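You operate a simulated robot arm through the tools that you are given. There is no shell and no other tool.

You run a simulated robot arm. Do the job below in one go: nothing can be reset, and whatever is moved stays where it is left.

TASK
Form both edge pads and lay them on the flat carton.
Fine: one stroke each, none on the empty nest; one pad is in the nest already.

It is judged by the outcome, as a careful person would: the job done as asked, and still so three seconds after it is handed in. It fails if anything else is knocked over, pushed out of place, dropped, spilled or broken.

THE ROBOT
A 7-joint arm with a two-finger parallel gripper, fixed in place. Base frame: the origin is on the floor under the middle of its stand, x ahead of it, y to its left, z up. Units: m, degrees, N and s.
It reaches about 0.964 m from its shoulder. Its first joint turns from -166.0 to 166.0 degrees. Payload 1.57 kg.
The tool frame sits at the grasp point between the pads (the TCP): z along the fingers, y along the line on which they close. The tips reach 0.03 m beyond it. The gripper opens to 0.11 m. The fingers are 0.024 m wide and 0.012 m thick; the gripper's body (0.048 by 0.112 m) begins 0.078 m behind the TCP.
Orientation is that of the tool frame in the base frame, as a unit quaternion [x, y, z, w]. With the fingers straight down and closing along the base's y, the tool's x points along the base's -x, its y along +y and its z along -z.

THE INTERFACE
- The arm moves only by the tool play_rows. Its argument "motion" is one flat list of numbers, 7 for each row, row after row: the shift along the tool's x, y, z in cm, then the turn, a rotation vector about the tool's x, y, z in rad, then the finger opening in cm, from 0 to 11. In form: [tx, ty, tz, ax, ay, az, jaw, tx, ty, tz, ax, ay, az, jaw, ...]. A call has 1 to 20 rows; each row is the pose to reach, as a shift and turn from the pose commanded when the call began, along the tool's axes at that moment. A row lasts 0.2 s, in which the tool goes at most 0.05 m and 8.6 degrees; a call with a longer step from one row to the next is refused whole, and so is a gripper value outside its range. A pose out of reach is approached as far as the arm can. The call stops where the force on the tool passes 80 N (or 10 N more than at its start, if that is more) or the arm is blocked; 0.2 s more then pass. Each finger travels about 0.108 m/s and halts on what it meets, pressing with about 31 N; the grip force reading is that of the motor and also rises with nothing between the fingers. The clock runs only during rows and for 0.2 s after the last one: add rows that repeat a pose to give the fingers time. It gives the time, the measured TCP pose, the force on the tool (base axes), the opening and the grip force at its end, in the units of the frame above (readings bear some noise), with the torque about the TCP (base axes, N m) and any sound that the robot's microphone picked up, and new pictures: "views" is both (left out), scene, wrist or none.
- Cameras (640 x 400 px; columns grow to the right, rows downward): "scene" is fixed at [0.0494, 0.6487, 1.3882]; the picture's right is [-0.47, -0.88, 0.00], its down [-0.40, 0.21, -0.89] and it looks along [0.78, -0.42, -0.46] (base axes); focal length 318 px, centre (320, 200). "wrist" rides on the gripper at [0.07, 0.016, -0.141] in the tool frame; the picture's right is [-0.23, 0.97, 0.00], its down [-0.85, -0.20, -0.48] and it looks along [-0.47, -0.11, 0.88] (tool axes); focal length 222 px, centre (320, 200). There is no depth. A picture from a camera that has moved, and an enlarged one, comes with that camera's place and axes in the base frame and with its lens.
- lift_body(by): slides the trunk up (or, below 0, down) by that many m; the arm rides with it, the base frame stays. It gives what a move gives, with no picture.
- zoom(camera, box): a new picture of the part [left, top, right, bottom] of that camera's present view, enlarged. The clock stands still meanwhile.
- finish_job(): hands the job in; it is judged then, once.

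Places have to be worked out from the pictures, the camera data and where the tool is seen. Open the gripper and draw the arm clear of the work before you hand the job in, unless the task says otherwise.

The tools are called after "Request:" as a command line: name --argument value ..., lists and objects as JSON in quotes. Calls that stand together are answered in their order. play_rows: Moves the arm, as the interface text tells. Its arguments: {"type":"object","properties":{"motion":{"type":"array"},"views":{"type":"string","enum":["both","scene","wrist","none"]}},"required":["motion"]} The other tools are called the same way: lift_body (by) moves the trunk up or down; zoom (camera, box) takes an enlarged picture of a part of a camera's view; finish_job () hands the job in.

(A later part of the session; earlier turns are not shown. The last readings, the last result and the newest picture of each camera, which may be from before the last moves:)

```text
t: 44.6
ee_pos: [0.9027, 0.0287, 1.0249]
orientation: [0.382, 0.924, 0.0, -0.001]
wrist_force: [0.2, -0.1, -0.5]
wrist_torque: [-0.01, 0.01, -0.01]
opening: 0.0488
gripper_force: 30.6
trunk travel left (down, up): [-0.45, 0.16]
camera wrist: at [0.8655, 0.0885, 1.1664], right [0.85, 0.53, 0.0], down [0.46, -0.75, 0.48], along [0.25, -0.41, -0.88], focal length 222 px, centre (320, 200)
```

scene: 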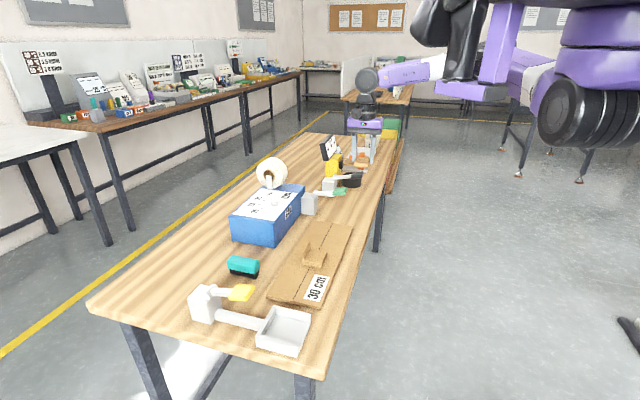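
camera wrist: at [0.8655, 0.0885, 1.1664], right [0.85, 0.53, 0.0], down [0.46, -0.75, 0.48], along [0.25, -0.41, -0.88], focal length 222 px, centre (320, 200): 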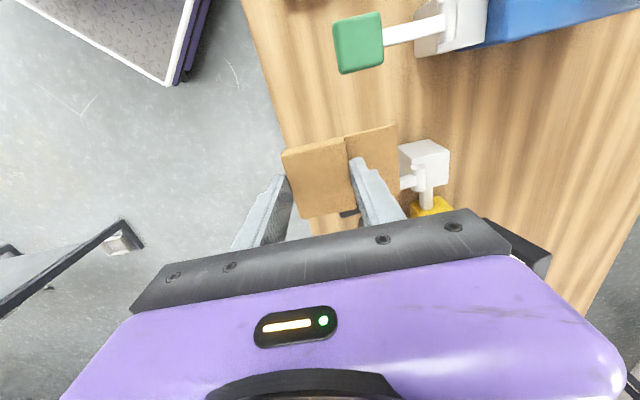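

Pad 2 is secure with its flap out flat. I carry it along the table at this height to just beside the nest's open side, about (0.47, 0.465).

Request:
play_rows --motion '[4.1, 0, 0, 0, 0, 0, 3, 8.2, 0, 0, 0, 0, 0, 3, 12.3, 0, 0, 0, 0, 0, 3, 16.4, 0, 0, 0, 0, 0, 3, 20.5, 0, 0, 0, 0, 0, 3, 24.6, 0, 0, 0, 0, 0, 3, 28.7, 0, 0, 0, 0, 0, 3, 32.8, 0, 0, 0, 0, 0, 3, 36.9, 0, 0, 0, 0, 0, 3, 41, 0, 0, 0, 0, 0, 3, 45.1, 0, 0, 0, 0, 0, 3, 49.2, 0, 0, 0, 0, 0, 3, 53.3, 0, 0, 0, 0, 0, 3, 57.4, 0, 0, 0, 0, 0, 3, 60, 0, 0, 0, 0, 0, 3, 61.5, 0, 0, 0, 0, 0, 3, 61.5, 0, 0, 0, 0, 0, 3]' --views "both"

Request:
zoom --camera "wrist" --box '[240, 40, 440, 220]'

Request:
zoom --camera "scene" --box '[230, 220, 350, 360]'

```text
t: 48.2
ee_pos: [0.4684, 0.4632, 1.0265]
orientation: [0.381, 0.924, 0.0, -0.001]
wrist_force: [-0.6, 1.0, -0.5]
wrist_torque: [0.0, -0.02, -0.01]
opening: 0.0487
gripper_force: 30.6
trunk travel left (down, up): [-0.45, 0.16]
camera wrist: at [0.4306, 0.5248, 1.1678], right [0.85, 0.53, 0.0], down [0.46, -0.75, 0.48], along [0.25, -0.41, -0.88], focal length 222 px, centre (320, 200)
```

scene: 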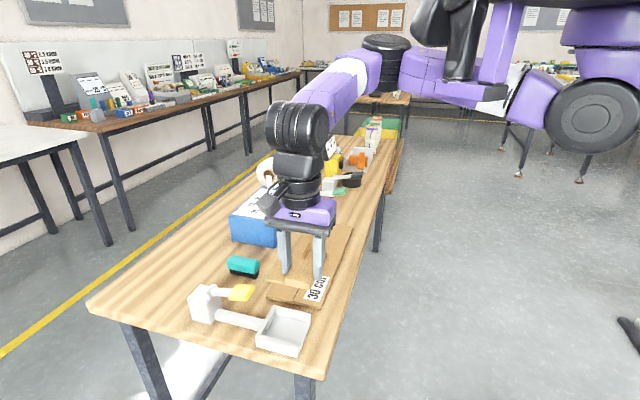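
wrist: 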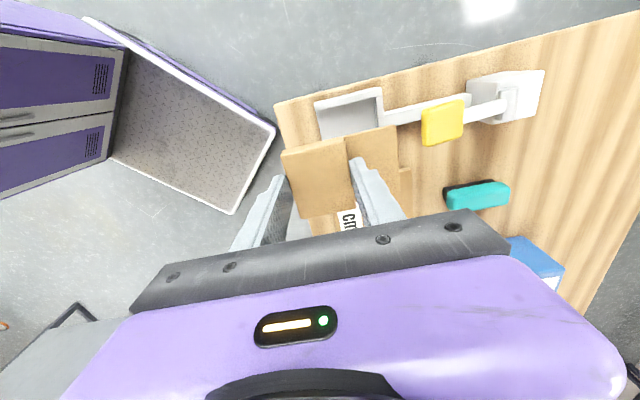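

```text
2.22 times, centred on (340, 130) of wrist
camera zoom: at [0.4306, 0.5248, 1.1678], right [0.85, 0.53, 0.0], down [0.46, -0.75, 0.48], along [0.25, -0.41, -0.88], focal length 494 px, centre (276, 356)
```

zoom: 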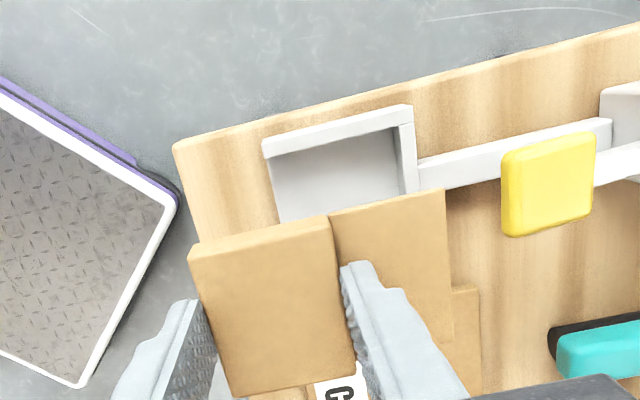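

```text
2.86 times, centred on (290, 290) of scene
camera zoom: at [0.0494, 0.6487, 1.3882], right [-0.47, -0.88, 0.0], down [-0.4, 0.21, -0.89], along [0.78, -0.42, -0.46], focal length 908 px, centre (406, -57)
```

zoom: 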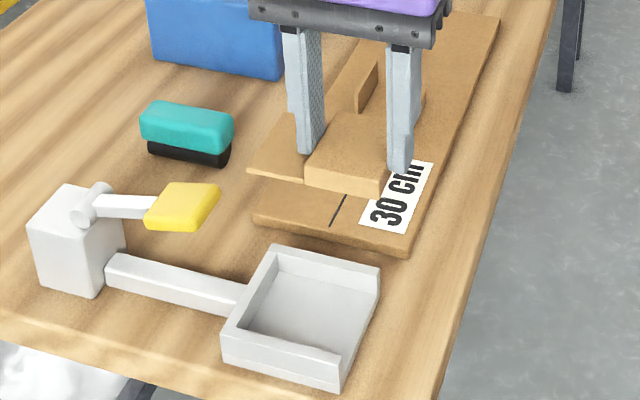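

The nest is empty and clearly visible. I shift over its centre (target e1 offset +3.8 cm) and lower to about 3.5 cm above the walls to check alignment.

Request:
play_rows --motion '[0.05, 1, 0, 0, 0, 0, 3, 0.1, 2, 0, 0, 0, 0, 3, 0.19, 3, 1, 0, 0, 0, 3, 0.19, 3.83, 3, 0, 0, 0, 3, 0.19, 3.83, 5.5, 0, 0, 0, 3, 0.19, 3.83, 8, 0, 0, 0, 3, 0.19, 3.83, 9.6, 0, 0, 0, 3, 0.19, 3.83, 9.6, 0, 0, 0, 3]' --views "both"

Request:
zoom --camera "wrist" --box '[240, 60, 440, 220]'

Request:
zoom --camera "scene" --box '[230, 265, 330, 360]'

```text
t: 50.0
ee_pos: [0.494, 0.4915, 0.9297]
orientation: [0.382, 0.924, 0.0, 0.0]
wrist_force: [0.5, -0.1, -0.8]
wrist_torque: [0.0, -0.03, 0.0]
opening: 0.0485
gripper_force: 30.5
trunk travel left (down, up): [-0.45, 0.16]
camera wrist: at [0.4563, 0.5519, 1.0714], right [0.85, 0.53, 0.0], down [0.46, -0.75, 0.48], along [0.25, -0.41, -0.88], focal length 222 px, centre (320, 200)
```

scene: 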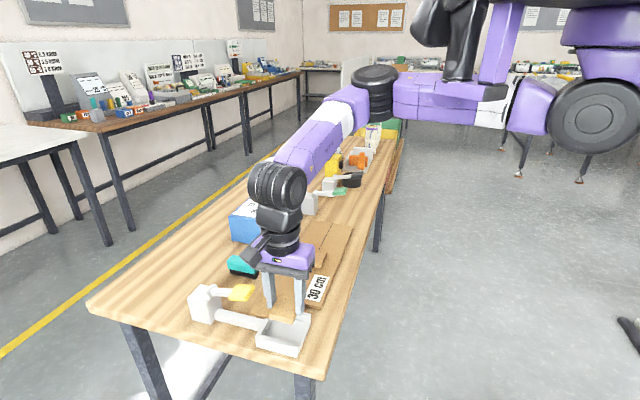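
wrist: 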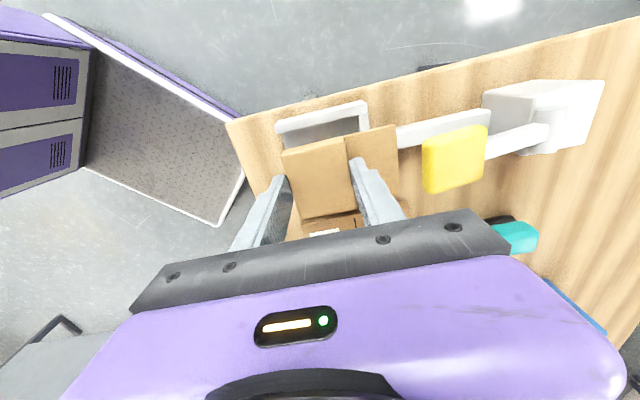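

```text
2.50 times, centred on (340, 140) of wrist
camera zoom: at [0.4563, 0.5519, 1.0714], right [0.85, 0.53, 0.0], down [0.46, -0.75, 0.48], along [0.25, -0.41, -0.88], focal length 555 px, centre (270, 350)
```

zoom: 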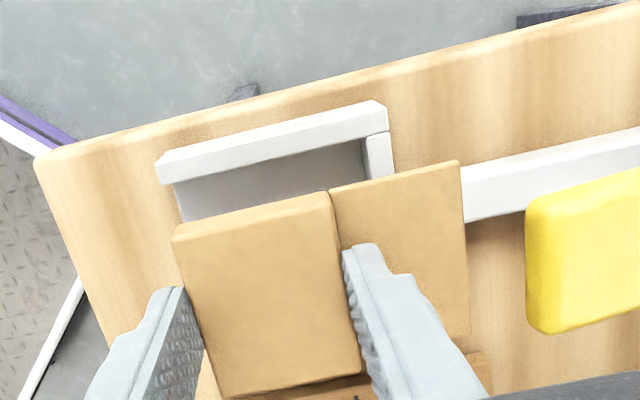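

```text
4.21 times, centred on (280, 312) of scene
camera zoom: at [0.0494, 0.6487, 1.3882], right [-0.47, -0.88, 0.0], down [-0.4, 0.21, -0.89], along [0.78, -0.42, -0.46], focal length 1338 px, centre (488, -274)
```

zoom: 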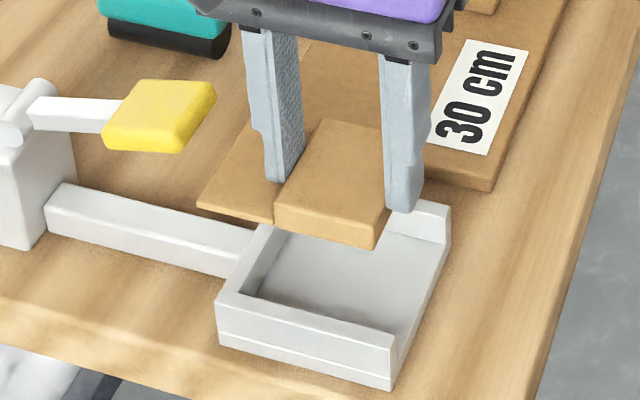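

Alignment looks good: about 5 mm to each side wall and 6 mm finger clearance to the end wall. I nudge 2 mm further in and lower into the nest, stopping just above the floor.

Request:
play_rows --motion '[0.1, 0.2, 0.5, 0, 0, 0, 3, 0.1, 0.2, 2, 0, 0, 0, 3, 0.1, 0.2, 3, 0, 0, 0, 3, 0.1, 0.2, 4, 0, 0, 0, 3, 0.1, 0.2, 5, 0, 0, 0, 3, 0.1, 0.2, 5.7, 0, 0, 0, 3]' --views "both"

Request:
zoom --camera "wrist" --box '[240, 60, 440, 220]'

Request:
zoom --camera "scene" --box '[230, 265, 330, 360]'

```text
t: 51.4
ee_pos: [0.494, 0.4939, 0.872]
orientation: [0.382, 0.924, 0.0, -0.001]
wrist_force: [0.4, -0.4, -0.9]
wrist_torque: [0.01, -0.01, -0.03]
opening: 0.049
gripper_force: 30.7
trunk travel left (down, up): [-0.45, 0.16]
camera wrist: at [0.4565, 0.5546, 1.0141], right [0.85, 0.53, 0.0], down [0.46, -0.75, 0.48], along [0.25, -0.41, -0.88], focal length 222 px, centre (320, 200)
```

scene: 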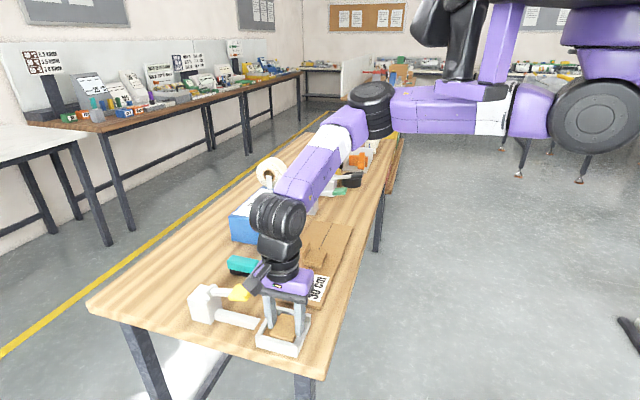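
wrist: 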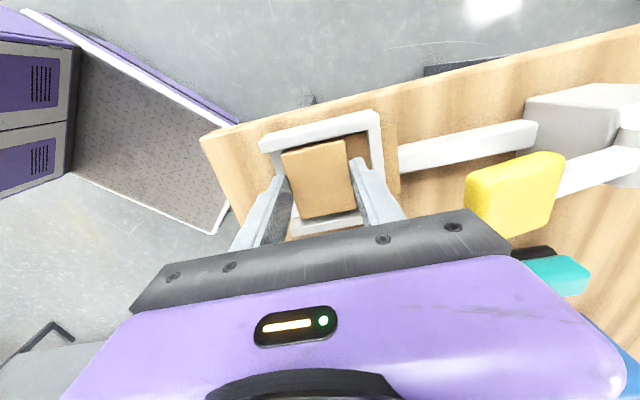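

```text
2.50 times, centred on (340, 140) of wrist
camera zoom: at [0.4565, 0.5546, 1.0141], right [0.85, 0.53, 0.0], down [0.46, -0.75, 0.48], along [0.25, -0.41, -0.88], focal length 555 px, centre (270, 350)
```

zoom: 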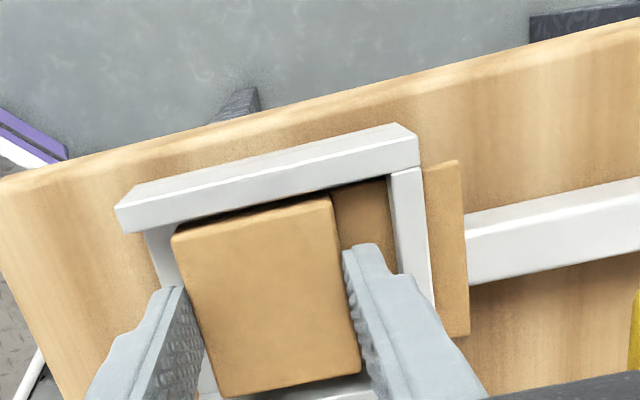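

```text
4.21 times, centred on (280, 312) of scene
camera zoom: at [0.0494, 0.6487, 1.3882], right [-0.47, -0.88, 0.0], down [-0.4, 0.21, -0.89], along [0.78, -0.42, -0.46], focal length 1338 px, centre (488, -274)
```

zoom: 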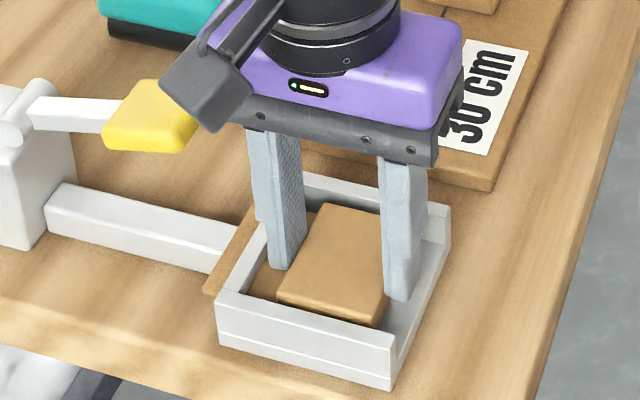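

The flap passed into place under the end wall, same as the first pad, with no force. I step down the last millimetres to the nest floor.

Request:
play_rows --motion '[0, 0, 0.2, 0, 0, 0, 3, 0, 0, 0.3, 0, 0, 0, 3, 0, 0, 0.4, 0, 0, 0, 3]' --views "none"

```text
t: 52.2
ee_pos: [0.4942, 0.4947, 0.8684]
orientation: [0.382, 0.924, 0.0, 0.001]
wrist_force: [0.0, 0.2, 0.0]
wrist_torque: [-0.01, -0.04, 0.01]
opening: 0.0484
gripper_force: 31.2
trunk travel left (down, up): [-0.45, 0.16]
```

No contact yet; continuing down 1 mm at a time.

Request:
play_rows --motion '[0, 0, 0.1, 0, 0, 0, 3, 0, 0, 0.2, 0, 0, 0, 3, 0, 0, 0.2, 0, 0, 0, 3]' --views "none"

```text
t: 53.0
ee_pos: [0.4949, 0.4942, 0.8661]
orientation: [0.382, 0.924, 0.001, 0.0]
wrist_force: [1.0, 0.0, -0.9]
wrist_torque: [0.0, -0.01, 0.0]
opening: 0.0487
gripper_force: 30.9
trunk travel left (down, up): [-0.45, 0.16]
```

Request:
play_rows --motion '[0, 0, 0.1, 0, 0, 0, 3, 0, 0, 0.2, 0, 0, 0, 3, 0, 0, 0.2, 0, 0, 0, 3]' --views "none"

```text
t: 53.8
ee_pos: [0.4943, 0.4935, 0.8671]
orientation: [0.382, 0.924, 0.001, 0.0]
wrist_force: [-0.8, 0.8, 6.2]
wrist_torque: [-0.12, -0.02, 0.03]
opening: 0.0486
gripper_force: 31.0
trunk travel left (down, up): [-0.45, 0.16]
```

The block now rests on the nest floor (6 N). I open just slightly, to 5.3 cm, so the finger doesn't touch the end wall, and check.

Request:
play_rows --motion '[0, 0, -0.1, 0, 0, 0, 3, 0, 0, -0.1, 0, 0, 0, 5.0, 0, 0, -0.1, 0, 0, 0, 5.3, 0, 0, -0.1, 0, 0, 0, 5.3]' --views "both"

Request:
zoom --camera "wrist" --box '[240, 60, 440, 220]'

Request:
zoom --camera "scene" --box '[230, 265, 330, 360]'

```text
t: 54.8
ee_pos: [0.4944, 0.4942, 0.8663]
orientation: [0.382, 0.924, 0.0, 0.0]
wrist_force: [-0.5, -0.1, 1.0]
wrist_torque: [0.05, 0.03, -0.01]
opening: 0.053
gripper_force: 0.1
trunk travel left (down, up): [-0.45, 0.16]
camera wrist: at [0.4575, 0.555, 1.008], right [0.85, 0.53, 0.0], down [0.46, -0.75, 0.48], along [0.25, -0.41, -0.88], focal length 222 px, centre (320, 200)
```

scene: 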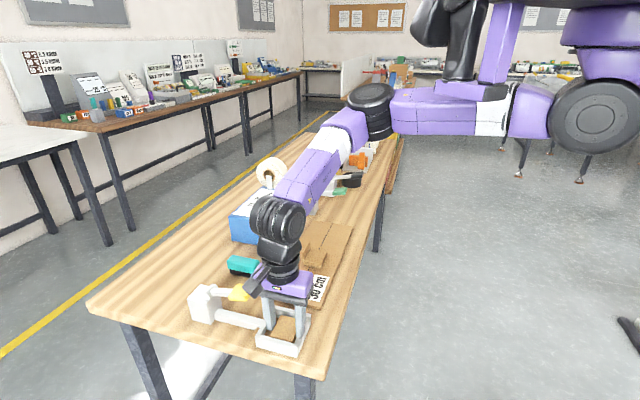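
wrist: 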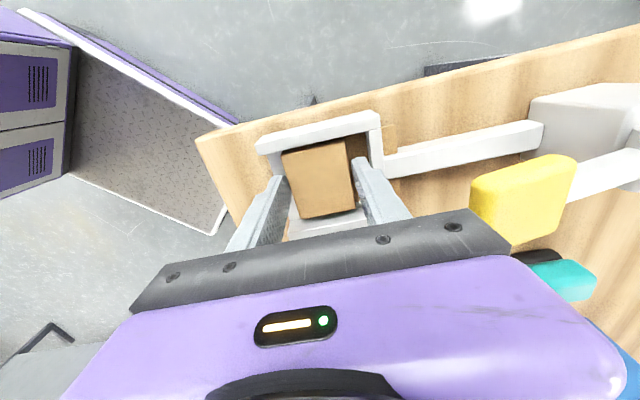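

```text
2.50 times, centred on (340, 140) of wrist
camera zoom: at [0.4575, 0.555, 1.008], right [0.85, 0.53, 0.0], down [0.46, -0.75, 0.48], along [0.25, -0.41, -0.88], focal length 555 px, centre (270, 350)
```

zoom: 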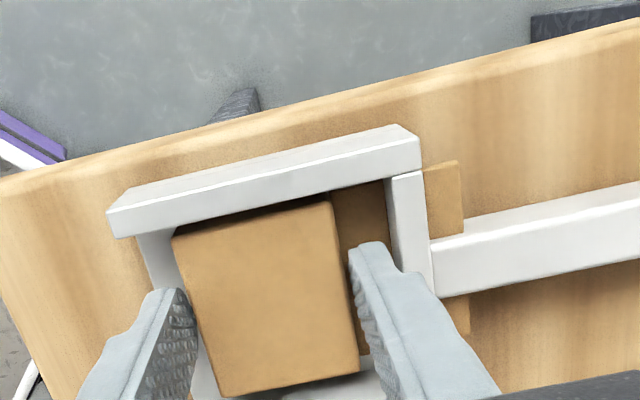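

```text
4.21 times, centred on (280, 312) of scene
camera zoom: at [0.0494, 0.6487, 1.3882], right [-0.47, -0.88, 0.0], down [-0.4, 0.21, -0.89], along [0.78, -0.42, -0.46], focal length 1338 px, centre (488, -274)
```

zoom: 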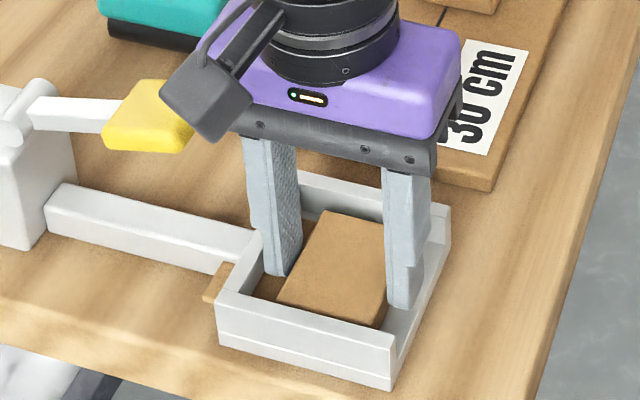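

Released without touching the wall. I raise straight up clear of the nest.

Request:
play_rows --motion '[0, 0, -0.5, 0, 0, 0, 5.3, 0, 0, -1.5, 0, 0, 0, 5.3, 0, 0, -3, 0, 0, 0, 5.3, 0, 0, -6, 0, 0, 0, 7, 0, 0, -9, 0, 0, 0, 9, 0, 0, -12, 0, 0, 0, 11, 0, 0, -12, 0, 0, 0, 11]' --views "both"

Request:
zoom --camera "wrist" --box '[240, 60, 440, 200]'

Request:
zoom --camera "scene" --box '[240, 290, 320, 360]'

```text
t: 56.4
ee_pos: [0.496, 0.492, 0.9855]
orientation: [0.382, 0.924, 0.0, 0.0]
wrist_force: [0.3, 0.8, 0.6]
wrist_torque: [0.0, -0.01, -0.02]
opening: 0.1097
gripper_force: 0.0
trunk travel left (down, up): [-0.45, 0.16]
camera wrist: at [0.4579, 0.5534, 1.1275], right [0.85, 0.53, 0.0], down [0.46, -0.75, 0.48], along [0.25, -0.41, -0.88], focal length 222 px, centre (320, 200)
```

scene: 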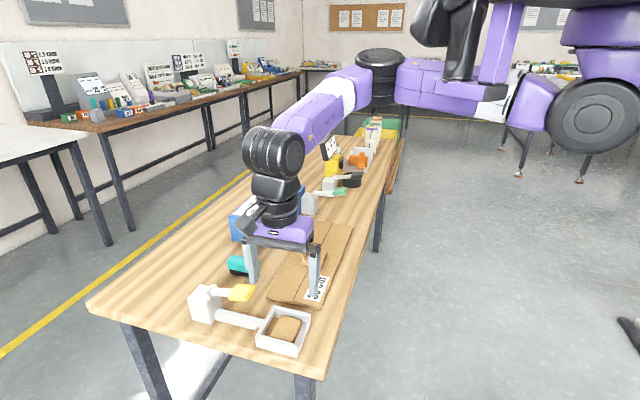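
wrist: 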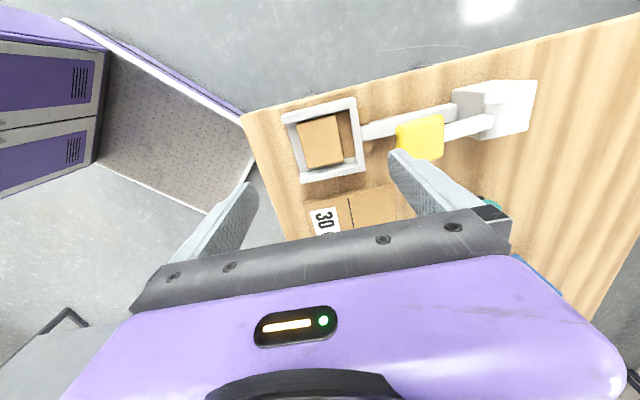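

```text
2.86 times, centred on (340, 130) of wrist
camera zoom: at [0.4579, 0.5534, 1.1275], right [0.85, 0.53, 0.0], down [0.46, -0.75, 0.48], along [0.25, -0.41, -0.88], focal length 635 px, centre (263, 400)
```

zoom: 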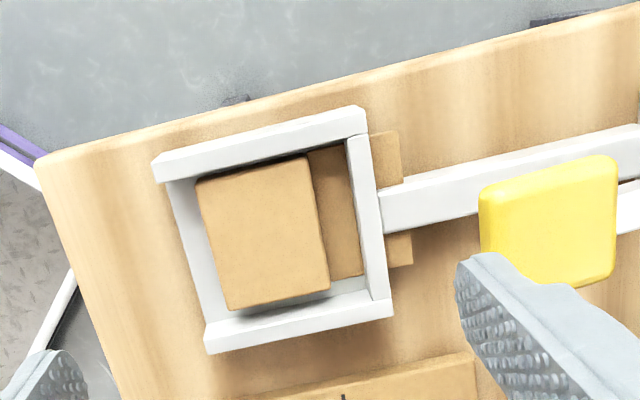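

```text
5.71 times, centred on (280, 325) of scene
camera zoom: at [0.0494, 0.6487, 1.3882], right [-0.47, -0.88, 0.0], down [-0.4, 0.21, -0.89], along [0.78, -0.42, -0.46], focal length 1816 px, centre (549, -514)
```

zoom: 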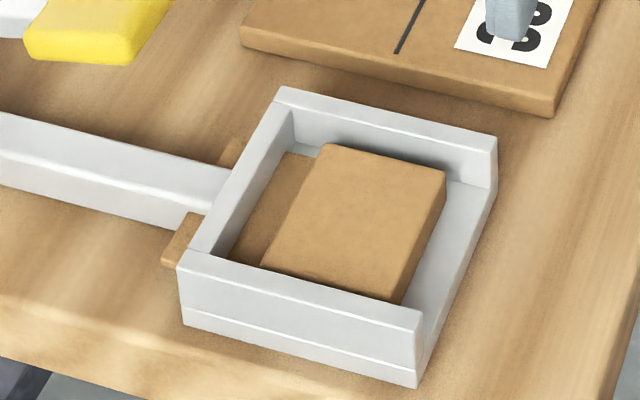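

Pad 2 sits squarely in the nest, at the same depth as the first one. I close the gripper and go over the yellow handle again.

Request:
play_rows --motion '[0, 1.5, 0, 0, 0, 0, 8, 0, 3.5, 0, 0, 0, 0, 5, 0, 5.5, 0, 0, 0, 0, 2, 0, 7.5, 0, 0, 0, 0, 0, 0, 9.3, 0, 0, 0, 0, 0, 0, 9.3, 0, 0, 0, 0, 0, 0, 9.3, 0, 0, 0, 0, 0]' --views "both"

Request:
zoom --camera "scene" --box '[170, 230, 310, 340]'

```text
t: 58.0
ee_pos: [0.5617, 0.5608, 0.9872]
orientation: [0.383, 0.924, 0.0, 0.0]
wrist_force: [-0.9, -0.1, 0.6]
wrist_torque: [0.01, 0.03, 0.03]
opening: 0.0
gripper_force: 21.8
trunk travel left (down, up): [-0.45, 0.16]
camera wrist: at [0.5233, 0.6214, 1.1286], right [0.85, 0.53, 0.0], down [0.46, -0.75, 0.48], along [0.25, -0.41, -0.88], focal length 222 px, centre (320, 200)
```

scene: 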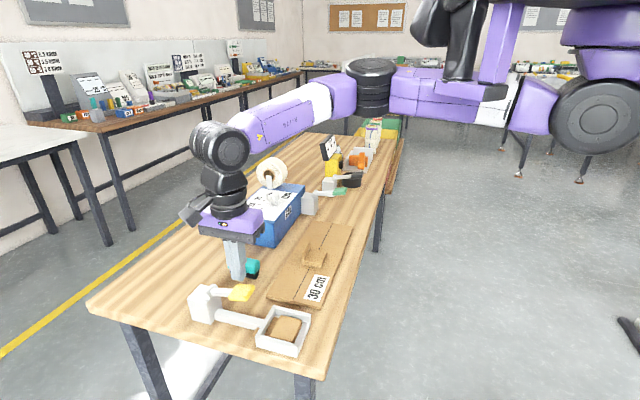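
wrist: 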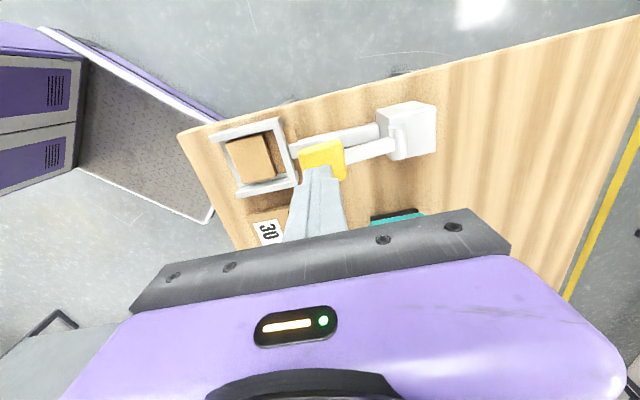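

```text
3.64 times, centred on (240, 285) of scene
camera zoom: at [0.0494, 0.6487, 1.3882], right [-0.47, -0.88, 0.0], down [-0.4, 0.21, -0.89], along [0.78, -0.42, -0.46], focal length 1155 px, centre (611, -109)
```

zoom: 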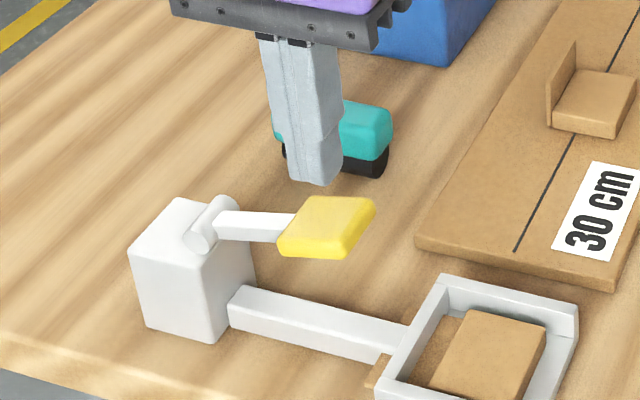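

Tips are centred over the handle and pad 2 is in the nest. I make the single press stroke to the same depth as before.

Request:
play_rows --motion '[0, 0, 1.2, 0, 0, 0, 0, 0, 0, 2.4, 0, 0, 0, 0, 0, 0, 3.0, 0, 0, 0, 0, 0, 0, 3.4, 0, 0, 0, 0, 0, 0, 3.8, 0, 0, 0, 0, 0, 0, 4.2, 0, 0, 0, 0, 0, 0, 4.6, 0, 0, 0, 0, 0, 0, 4.9, 0, 0, 0, 0, 0, 0, 5.2, 0, 0, 0, 0, 0, 0, 5.5, 0, 0, 0, 0, 0, 0, 5.9, 0, 0, 0, 0]' --views "scene"

Request:
zoom --camera "scene" --box '[170, 240, 320, 360]'

```text
t: 60.4
ee_pos: [0.5594, 0.5593, 0.9269]
orientation: [0.382, 0.924, 0.0, 0.0]
wrist_force: [-6.3, 0.1, 7.2]
wrist_torque: [0.01, 0.09, 0.09]
opening: 0.0002
gripper_force: 21.3
trunk travel left (down, up): [-0.45, 0.16]
```

scene: 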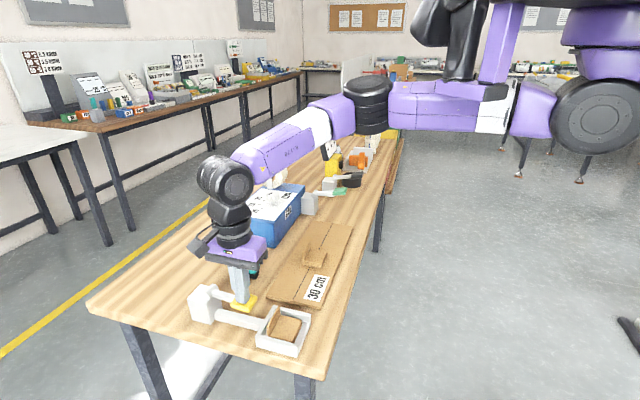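

```text
3.33 times, centred on (245, 300) of scene
camera zoom: at [0.0494, 0.6487, 1.3882], right [-0.47, -0.88, 0.0], down [-0.4, 0.21, -0.89], along [0.78, -0.42, -0.46], focal length 1059 px, centre (570, -133)
```

zoom: 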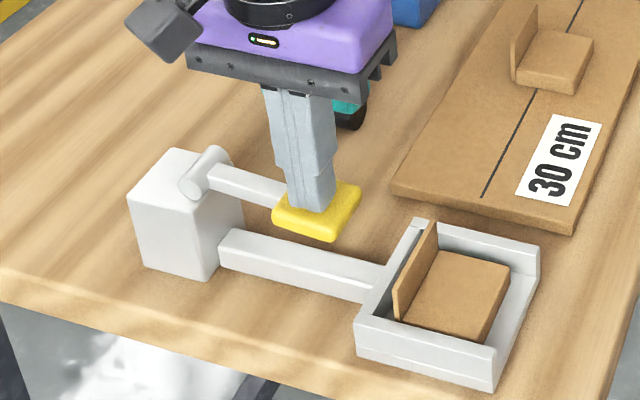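

Pad 2's flap has folded upright with one stroke. I release the lever by lifting straight up.

Request:
play_rows --motion '[0, 0, -0.6, 0, 0, 0, 0, 0, 0, -1.2, 0, 0, 0, 0, 0, 0, -1.8, 0, 0, 0, 0, 0, 0, -2.6, 0, 0, 0, 0, 0, 0, -4, 0, 0, 0, 0, 0, 0, -6, 0, 0, 0, 0, 0, 0, -7.5, 0, 0, 0, 0]' --views "both"

Request:
zoom --camera "scene" --box '[180, 260, 320, 360]'

Request:
zoom --camera "wrist" --box '[180, 80, 380, 220]'

```text
t: 62.0
ee_pos: [0.5589, 0.5608, 1.0024]
orientation: [0.382, 0.924, 0.0, 0.0]
wrist_force: [-0.2, -0.7, -0.1]
wrist_torque: [0.02, 0.0, 0.02]
opening: 0.0001
gripper_force: 21.3
trunk travel left (down, up): [-0.45, 0.16]
camera wrist: at [0.5224, 0.6217, 1.1435], right [0.85, 0.53, 0.0], down [0.46, -0.75, 0.48], along [0.25, -0.41, -0.88], focal length 222 px, centre (320, 200)
```

scene: 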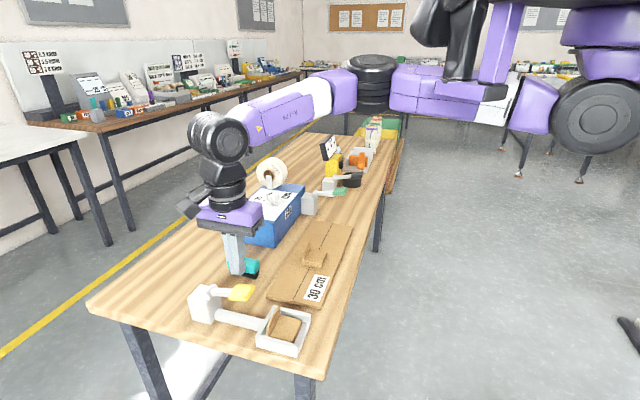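
wrist: 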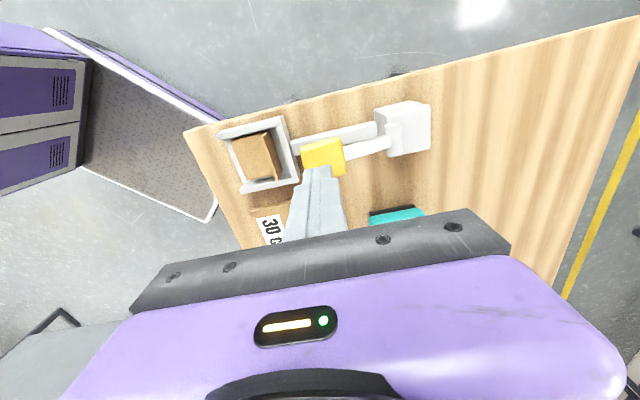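

```text
4.00 times, centred on (250, 310) of scene
camera zoom: at [0.0494, 0.6487, 1.3882], right [-0.47, -0.88, 0.0], down [-0.4, 0.21, -0.89], along [0.78, -0.42, -0.46], focal length 1271 px, centre (600, -240)
```

zoom: 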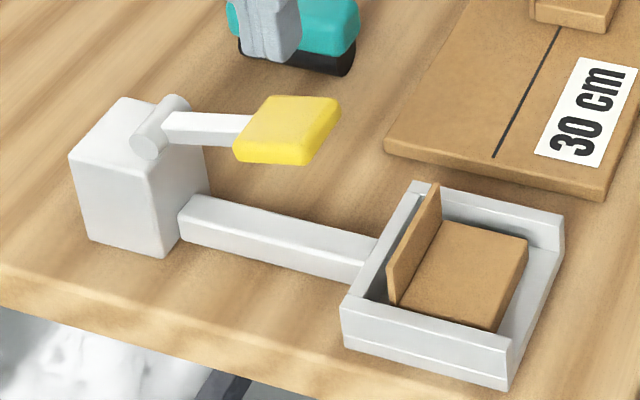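

```text
2.86 times, centred on (280, 150) of wrist
camera zoom: at [0.5224, 0.6217, 1.1435], right [0.85, 0.53, 0.0], down [0.46, -0.75, 0.48], along [0.25, -0.41, -0.88], focal length 635 px, centre (434, 343)
```

zoom: 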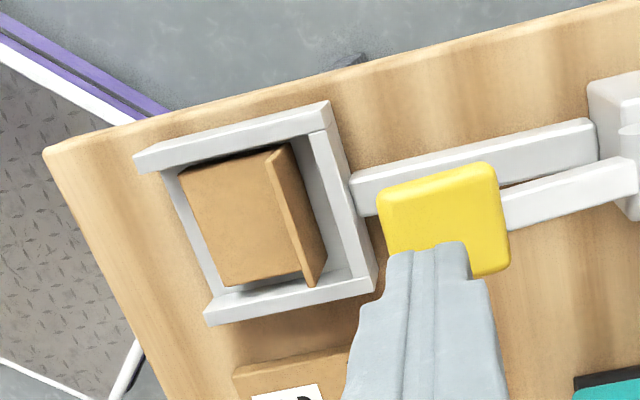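

Both lever and flap look right: the pad is formed. I return along the commanded path to exactly above where I released the pad, opening to 5.3 cm, and stop just above the walls to check.

Request:
play_rows --motion '[0, -2, 0, 0, 0, 0, 2, 0, -4.5, 0, 0, 0, 0, 4, 0, -7, 0, 0, 0, 0, 5.3, 0, -9.3, 0, 0, 0, 0, 5.3, 0, -9.3, 3, 0, 0, 0, 5.3, 0, -9.3, 6, 0, 0, 0, 5.3, 0, -9.3, 9, 0, 0, 0, 5.3, 0, -9.3, 10, 0, 0, 0, 5.3, 0, -9.3, 10, 0, 0, 0, 5.3]' --views "both"

Request:
zoom --camera "wrist" --box '[240, 70, 420, 220]'

Request:
zoom --camera "scene" --box '[240, 280, 320, 360]'

```text
t: 64.0
ee_pos: [0.4953, 0.4972, 0.9005]
orientation: [0.382, 0.924, 0.0, 0.0]
wrist_force: [-0.1, -0.5, 0.7]
wrist_torque: [0.02, -0.02, -0.05]
opening: 0.0532
gripper_force: 0.1
trunk travel left (down, up): [-0.45, 0.16]
camera wrist: at [0.4569, 0.5571, 1.043], right [0.85, 0.53, 0.0], down [0.46, -0.75, 0.48], along [0.25, -0.41, -0.88], focal length 222 px, centre (320, 200)
```

scene: 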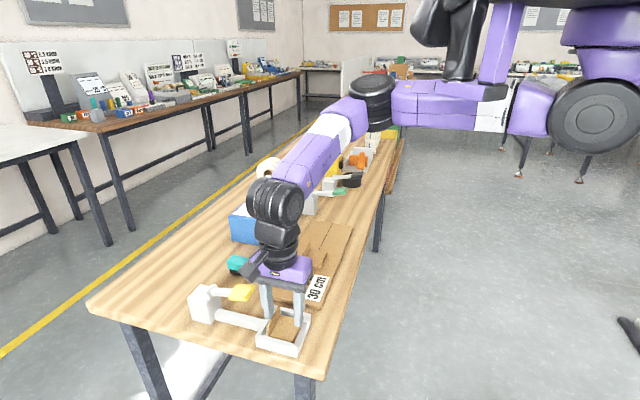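
wrist: 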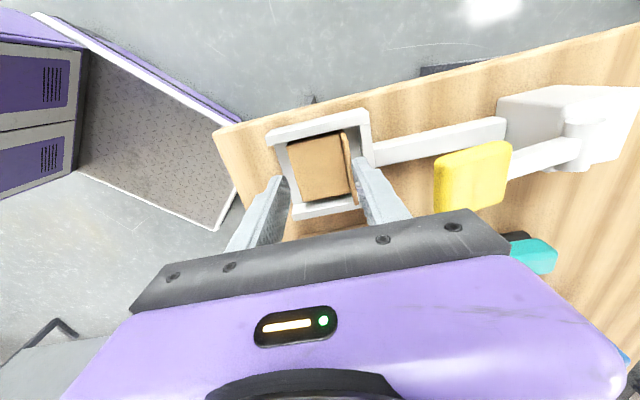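

```text
2.67 times, centred on (330, 145) of wrist
camera zoom: at [0.4569, 0.5571, 1.043], right [0.85, 0.53, 0.0], down [0.46, -0.75, 0.48], along [0.25, -0.41, -0.88], focal length 592 px, centre (293, 347)
```

zoom: 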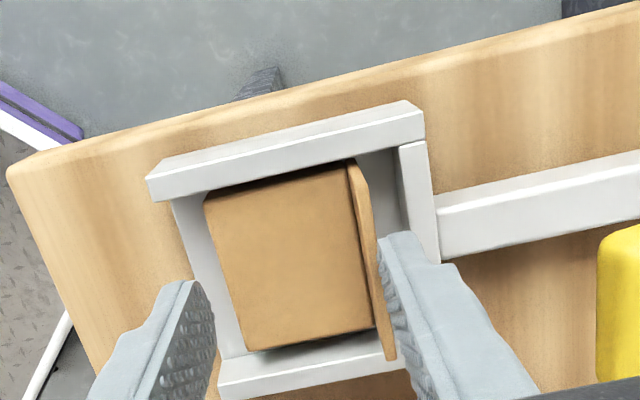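

```text
5.00 times, centred on (280, 320) of scene
camera zoom: at [0.0494, 0.6487, 1.3882], right [-0.47, -0.88, 0.0], down [-0.4, 0.21, -0.89], along [0.78, -0.42, -0.46], focal length 1589 px, centre (520, -400)
```

zoom: 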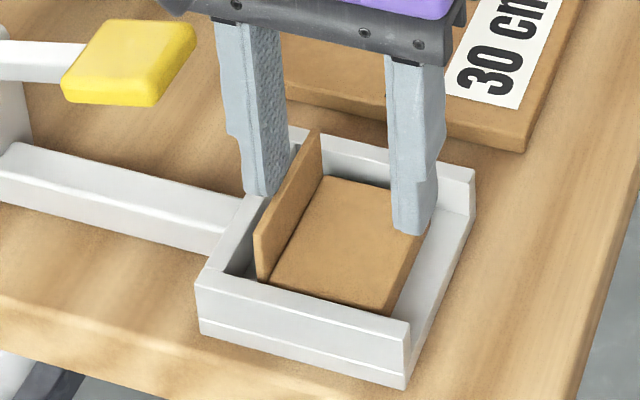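

The finger-to-wall clearance looks very tight, so I'll use the drag method that worked before: close the fingers here, press lightly on the block's top, and slide it toward the open side.

Request:
play_rows --motion '[0, 0, 0, 0, 0, 0, 3, 0, 0, 0, 0, 0, 0, 0, 0, 0, 0, 0, 0, 0, 0, 0, 0, 1, 0, 0, 0, 0, 0, 0, 1.8, 0, 0, 0, 0, 0, 0, 2.2, 0, 0, 0, 0, 0, 0, 2.3, 0, 0, 0, 0]' --views "scene"

Request:
zoom --camera "scene" --box '[240, 280, 320, 360]'

```text
t: 65.6
ee_pos: [0.4944, 0.495, 0.8791]
orientation: [0.382, 0.924, 0.0, 0.0]
wrist_force: [-0.1, 0.3, -0.8]
wrist_torque: [0.03, 0.01, -0.01]
opening: 0.0001
gripper_force: 21.1
trunk travel left (down, up): [-0.45, 0.16]
```

scene: 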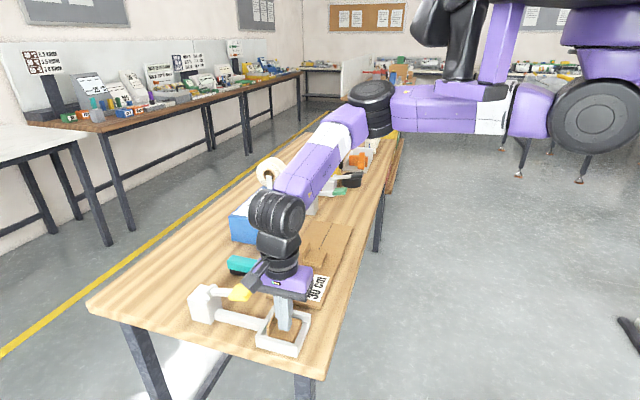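

```text
5.00 times, centred on (280, 320) of scene
camera zoom: at [0.0494, 0.6487, 1.3882], right [-0.47, -0.88, 0.0], down [-0.4, 0.21, -0.89], along [0.78, -0.42, -0.46], focal length 1589 px, centre (520, -400)
```

zoom: 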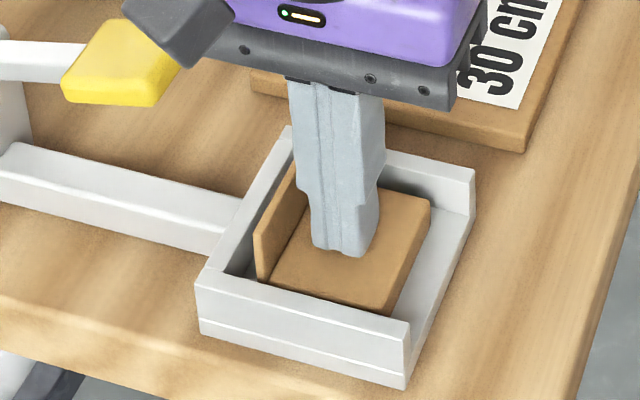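

The closed tips are just above the block's top. I step down until light contact.

Request:
play_rows --motion '[0, 0, 0.1, 0, 0, 0, 0, 0, 0, 0.2, 0, 0, 0, 0, 0, 0, 0.3, 0, 0, 0, 0, 0, 0, 0.3, 0, 0, 0, 0]' --views "none"

```text
t: 66.6
ee_pos: [0.4947, 0.4946, 0.8755]
orientation: [0.383, 0.924, 0.0, 0.0]
wrist_force: [0.0, 0.5, 3.0]
wrist_torque: [-0.03, -0.02, -0.02]
opening: 0.0001
gripper_force: 21.9
trunk travel left (down, up): [-0.45, 0.16]
```

Light contact (3 N). I press slightly more and drag 1.5 cm straight toward the open side of the nest.

Request:
play_rows --motion '[0, 0, 0.12, 0, 0, 0, 0, 0, -0.3, 0.14, 0, 0, 0, 0, 0, -0.6, 0.14, 0, 0, 0, 0, 0, -0.9, 0.14, 0, 0, 0, 0, 0, -1.2, 0.14, 0, 0, 0, 0, 0, -1.5, 0.14, 0, 0, 0, 0]' --views "both"

Request:
zoom --camera "scene" --box '[240, 280, 320, 360]'

```text
t: 68.0
ee_pos: [0.4846, 0.4834, 0.8748]
orientation: [0.383, 0.924, 0.002, 0.0]
wrist_force: [7.8, 6.0, 24.9]
wrist_torque: [0.17, -0.27, 0.0]
opening: 0.0
gripper_force: 21.3
trunk travel left (down, up): [-0.45, 0.16]
camera wrist: at [0.4475, 0.5445, 1.0171], right [0.85, 0.53, 0.0], down [0.46, -0.75, 0.48], along [0.25, -0.4, -0.88], focal length 222 px, centre (320, 200)
```

scene: 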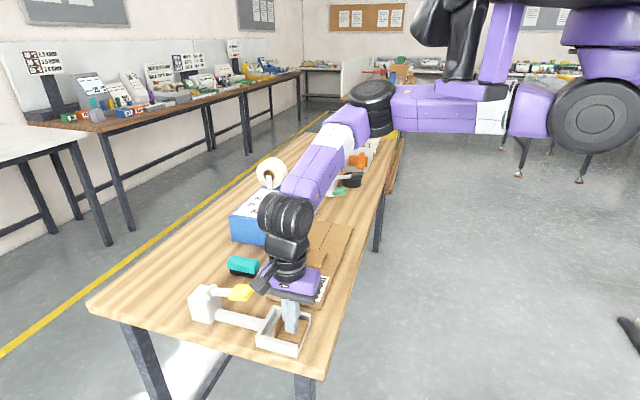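
wrist: 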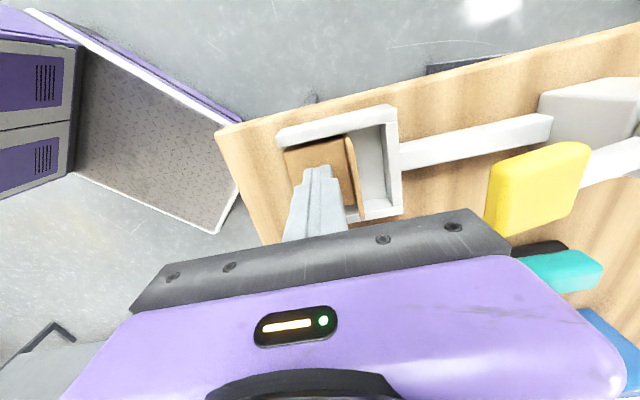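

```text
5.00 times, centred on (280, 320) of scene
camera zoom: at [0.0494, 0.6487, 1.3882], right [-0.47, -0.88, 0.0], down [-0.4, 0.21, -0.89], along [0.78, -0.42, -0.46], focal length 1589 px, centre (520, -400)
```

zoom: 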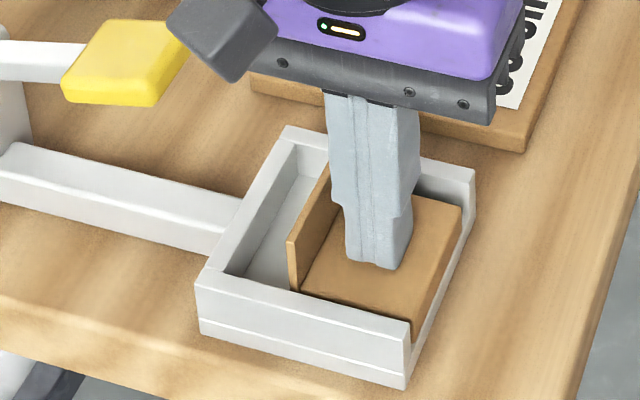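

The pad slid out about 1.5 cm as before. I lift off and open to 7 cm above it.

Request:
play_rows --motion '[0, 0, -0.5, 0, 0, 0, 0, 0, 0, -2, 0, 0, 0, 2, 0, 0, -4, 0, 0, 0, 4, 0, 0, -6, 0, 0, 0, 6, 0, 0, -7, 0, 0, 0, 7, 0, 0, -7, 0, 0, 0, 7]' --views "wrist"

Request:
zoom --camera "wrist" --box '[220, 80, 420, 220]'

Request:
zoom --camera "scene" --box '[240, 280, 320, 360]'

```text
t: 69.4
ee_pos: [0.4855, 0.4837, 0.9445]
orientation: [0.382, 0.924, 0.0, 0.0]
wrist_force: [-0.4, -0.4, -0.2]
wrist_torque: [-0.01, 0.0, -0.01]
opening: 0.07
gripper_force: 0.1
trunk travel left (down, up): [-0.45, 0.16]
camera wrist: at [0.4468, 0.5447, 1.0866], right [0.85, 0.53, 0.0], down [0.46, -0.75, 0.48], along [0.25, -0.41, -0.88], focal length 222 px, centre (320, 200)
```

wrist: 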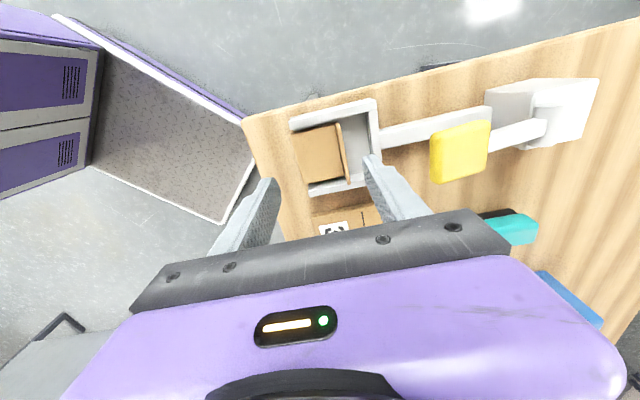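

```text
2.86 times, centred on (320, 150) of wrist
camera zoom: at [0.4468, 0.5447, 1.0866], right [0.85, 0.53, 0.0], down [0.46, -0.75, 0.48], along [0.25, -0.41, -0.88], focal length 635 px, centre (320, 343)
```

zoom: 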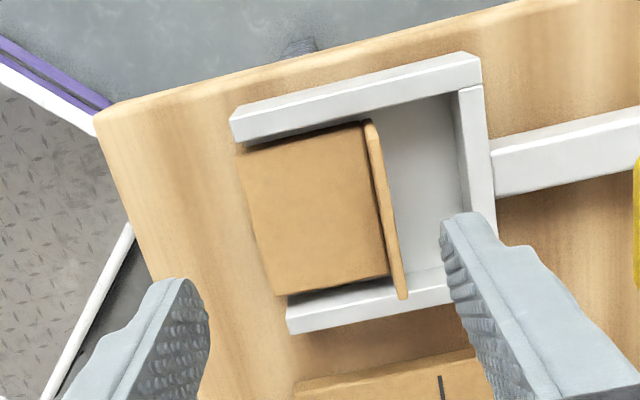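

```text
5.00 times, centred on (280, 320) of scene
camera zoom: at [0.0494, 0.6487, 1.3882], right [-0.47, -0.88, 0.0], down [-0.4, 0.21, -0.89], along [0.78, -0.42, -0.46], focal length 1589 px, centre (520, -400)
```

zoom: 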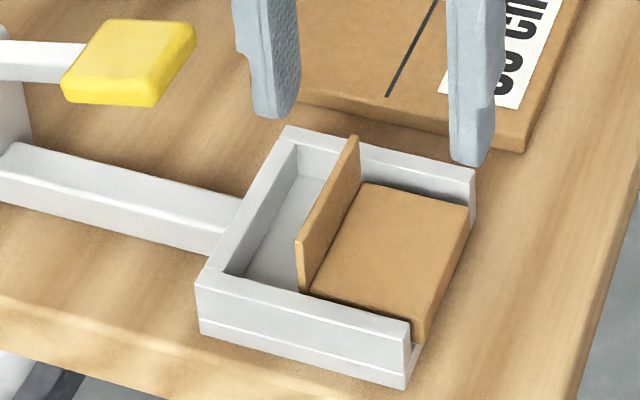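

The pad sits relative to the gripper just as the first one did. I apply the same small correction, descend 8 cm around it and close.

Request:
play_rows --motion '[-0.2, -0.24, 1.5, 0, 0, 0, 7, -0.2, -0.24, 3.5, 0, 0, 0, 7, -0.2, -0.24, 5.5, 0, 0, 0, 7, -0.2, -0.24, 7, 0, 0, 0, 7, -0.2, -0.24, 8.0, 0, 0, 0, 7, -0.2, -0.24, 8.0, 0, 0, 0, 7]' --views "both"

Request:
zoom --camera "scene" --box '[240, 280, 320, 360]'

```text
t: 70.8
ee_pos: [0.4838, 0.481, 0.8643]
orientation: [0.381, 0.924, -0.001, -0.001]
wrist_force: [0.6, -0.9, -0.5]
wrist_torque: [-0.05, 0.0, 0.0]
opening: 0.0697
gripper_force: 0.0
trunk travel left (down, up): [-0.45, 0.16]
camera wrist: at [0.4462, 0.541, 1.006], right [0.85, 0.53, 0.0], down [0.46, -0.75, 0.48], along [0.25, -0.41, -0.88], focal length 222 px, centre (320, 200)
```

scene: 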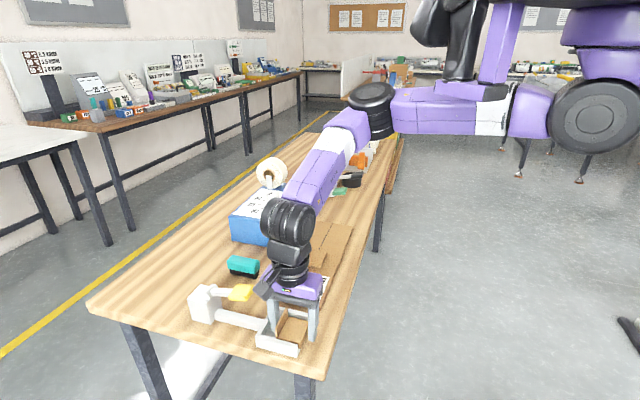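
wrist: 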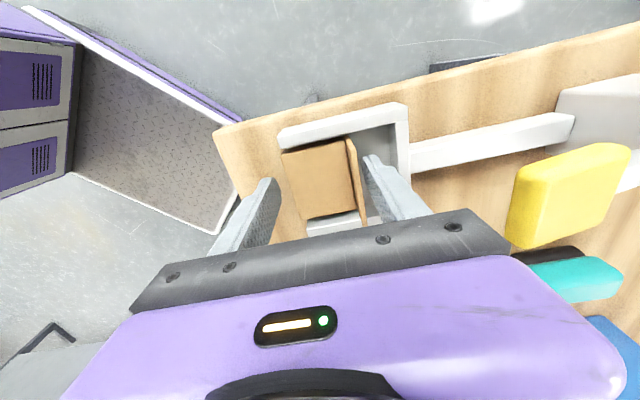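

```text
5.00 times, centred on (280, 320) of scene
camera zoom: at [0.0494, 0.6487, 1.3882], right [-0.47, -0.88, 0.0], down [-0.4, 0.21, -0.89], along [0.78, -0.42, -0.46], focal length 1589 px, centre (520, -400)
```

zoom: 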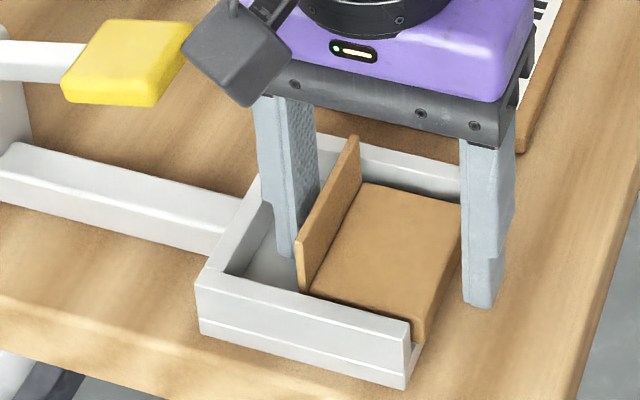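

Both fingers straddle the pad with no contact. I close and then lift straight up 10 cm.

Request:
play_rows --motion '[0, 0, 0, 0, 0, 0, 5.5, 0, 0, 0, 0, 0, 0, 4, 0, 0, 0, 0, 0, 0, 3, 0, 0, 0, 0, 0, 0, 3, 0, 0, 0, 0, 0, 0, 3, 0, 0, -0.5, 0, 0, 0, 3, 0, 0, -1.5, 0, 0, 0, 3, 0, 0, -3, 0, 0, 0, 3, 0, 0, -5, 0, 0, 0, 3, 0, 0, -7, 0, 0, 0, 3, 0, 0, -9, 0, 0, 0, 3, 0, 0, -10, 0, 0, 0, 3]' --views "both"

Request:
zoom --camera "scene" --box '[220, 200, 380, 360]'

```text
t: 73.4
ee_pos: [0.4835, 0.4795, 0.965]
orientation: [0.383, 0.924, 0.0, 0.0]
wrist_force: [0.1, -0.2, -0.1]
wrist_torque: [-0.01, 0.02, 0.01]
opening: 0.0487
gripper_force: 30.9
trunk travel left (down, up): [-0.45, 0.16]
camera wrist: at [0.4459, 0.5405, 1.1059], right [0.85, 0.53, 0.0], down [0.46, -0.75, 0.48], along [0.25, -0.41, -0.88], focal length 222 px, centre (320, 200)
```

scene: 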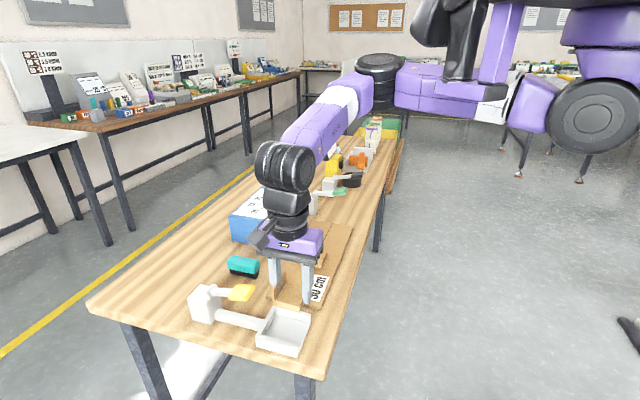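
wrist: 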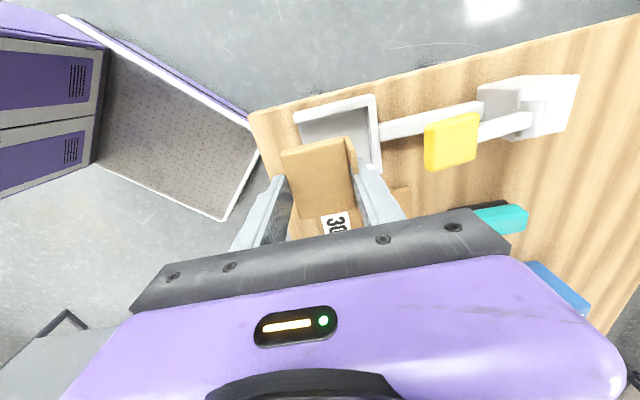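

```text
2.50 times, centred on (300, 280) of scene
camera zoom: at [0.0494, 0.6487, 1.3882], right [-0.47, -0.88, 0.0], down [-0.4, 0.21, -0.89], along [0.78, -0.42, -0.46], focal length 794 px, centre (370, 0)
```

zoom: 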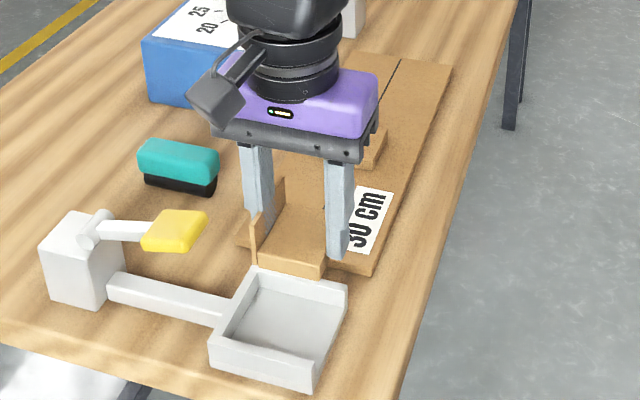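

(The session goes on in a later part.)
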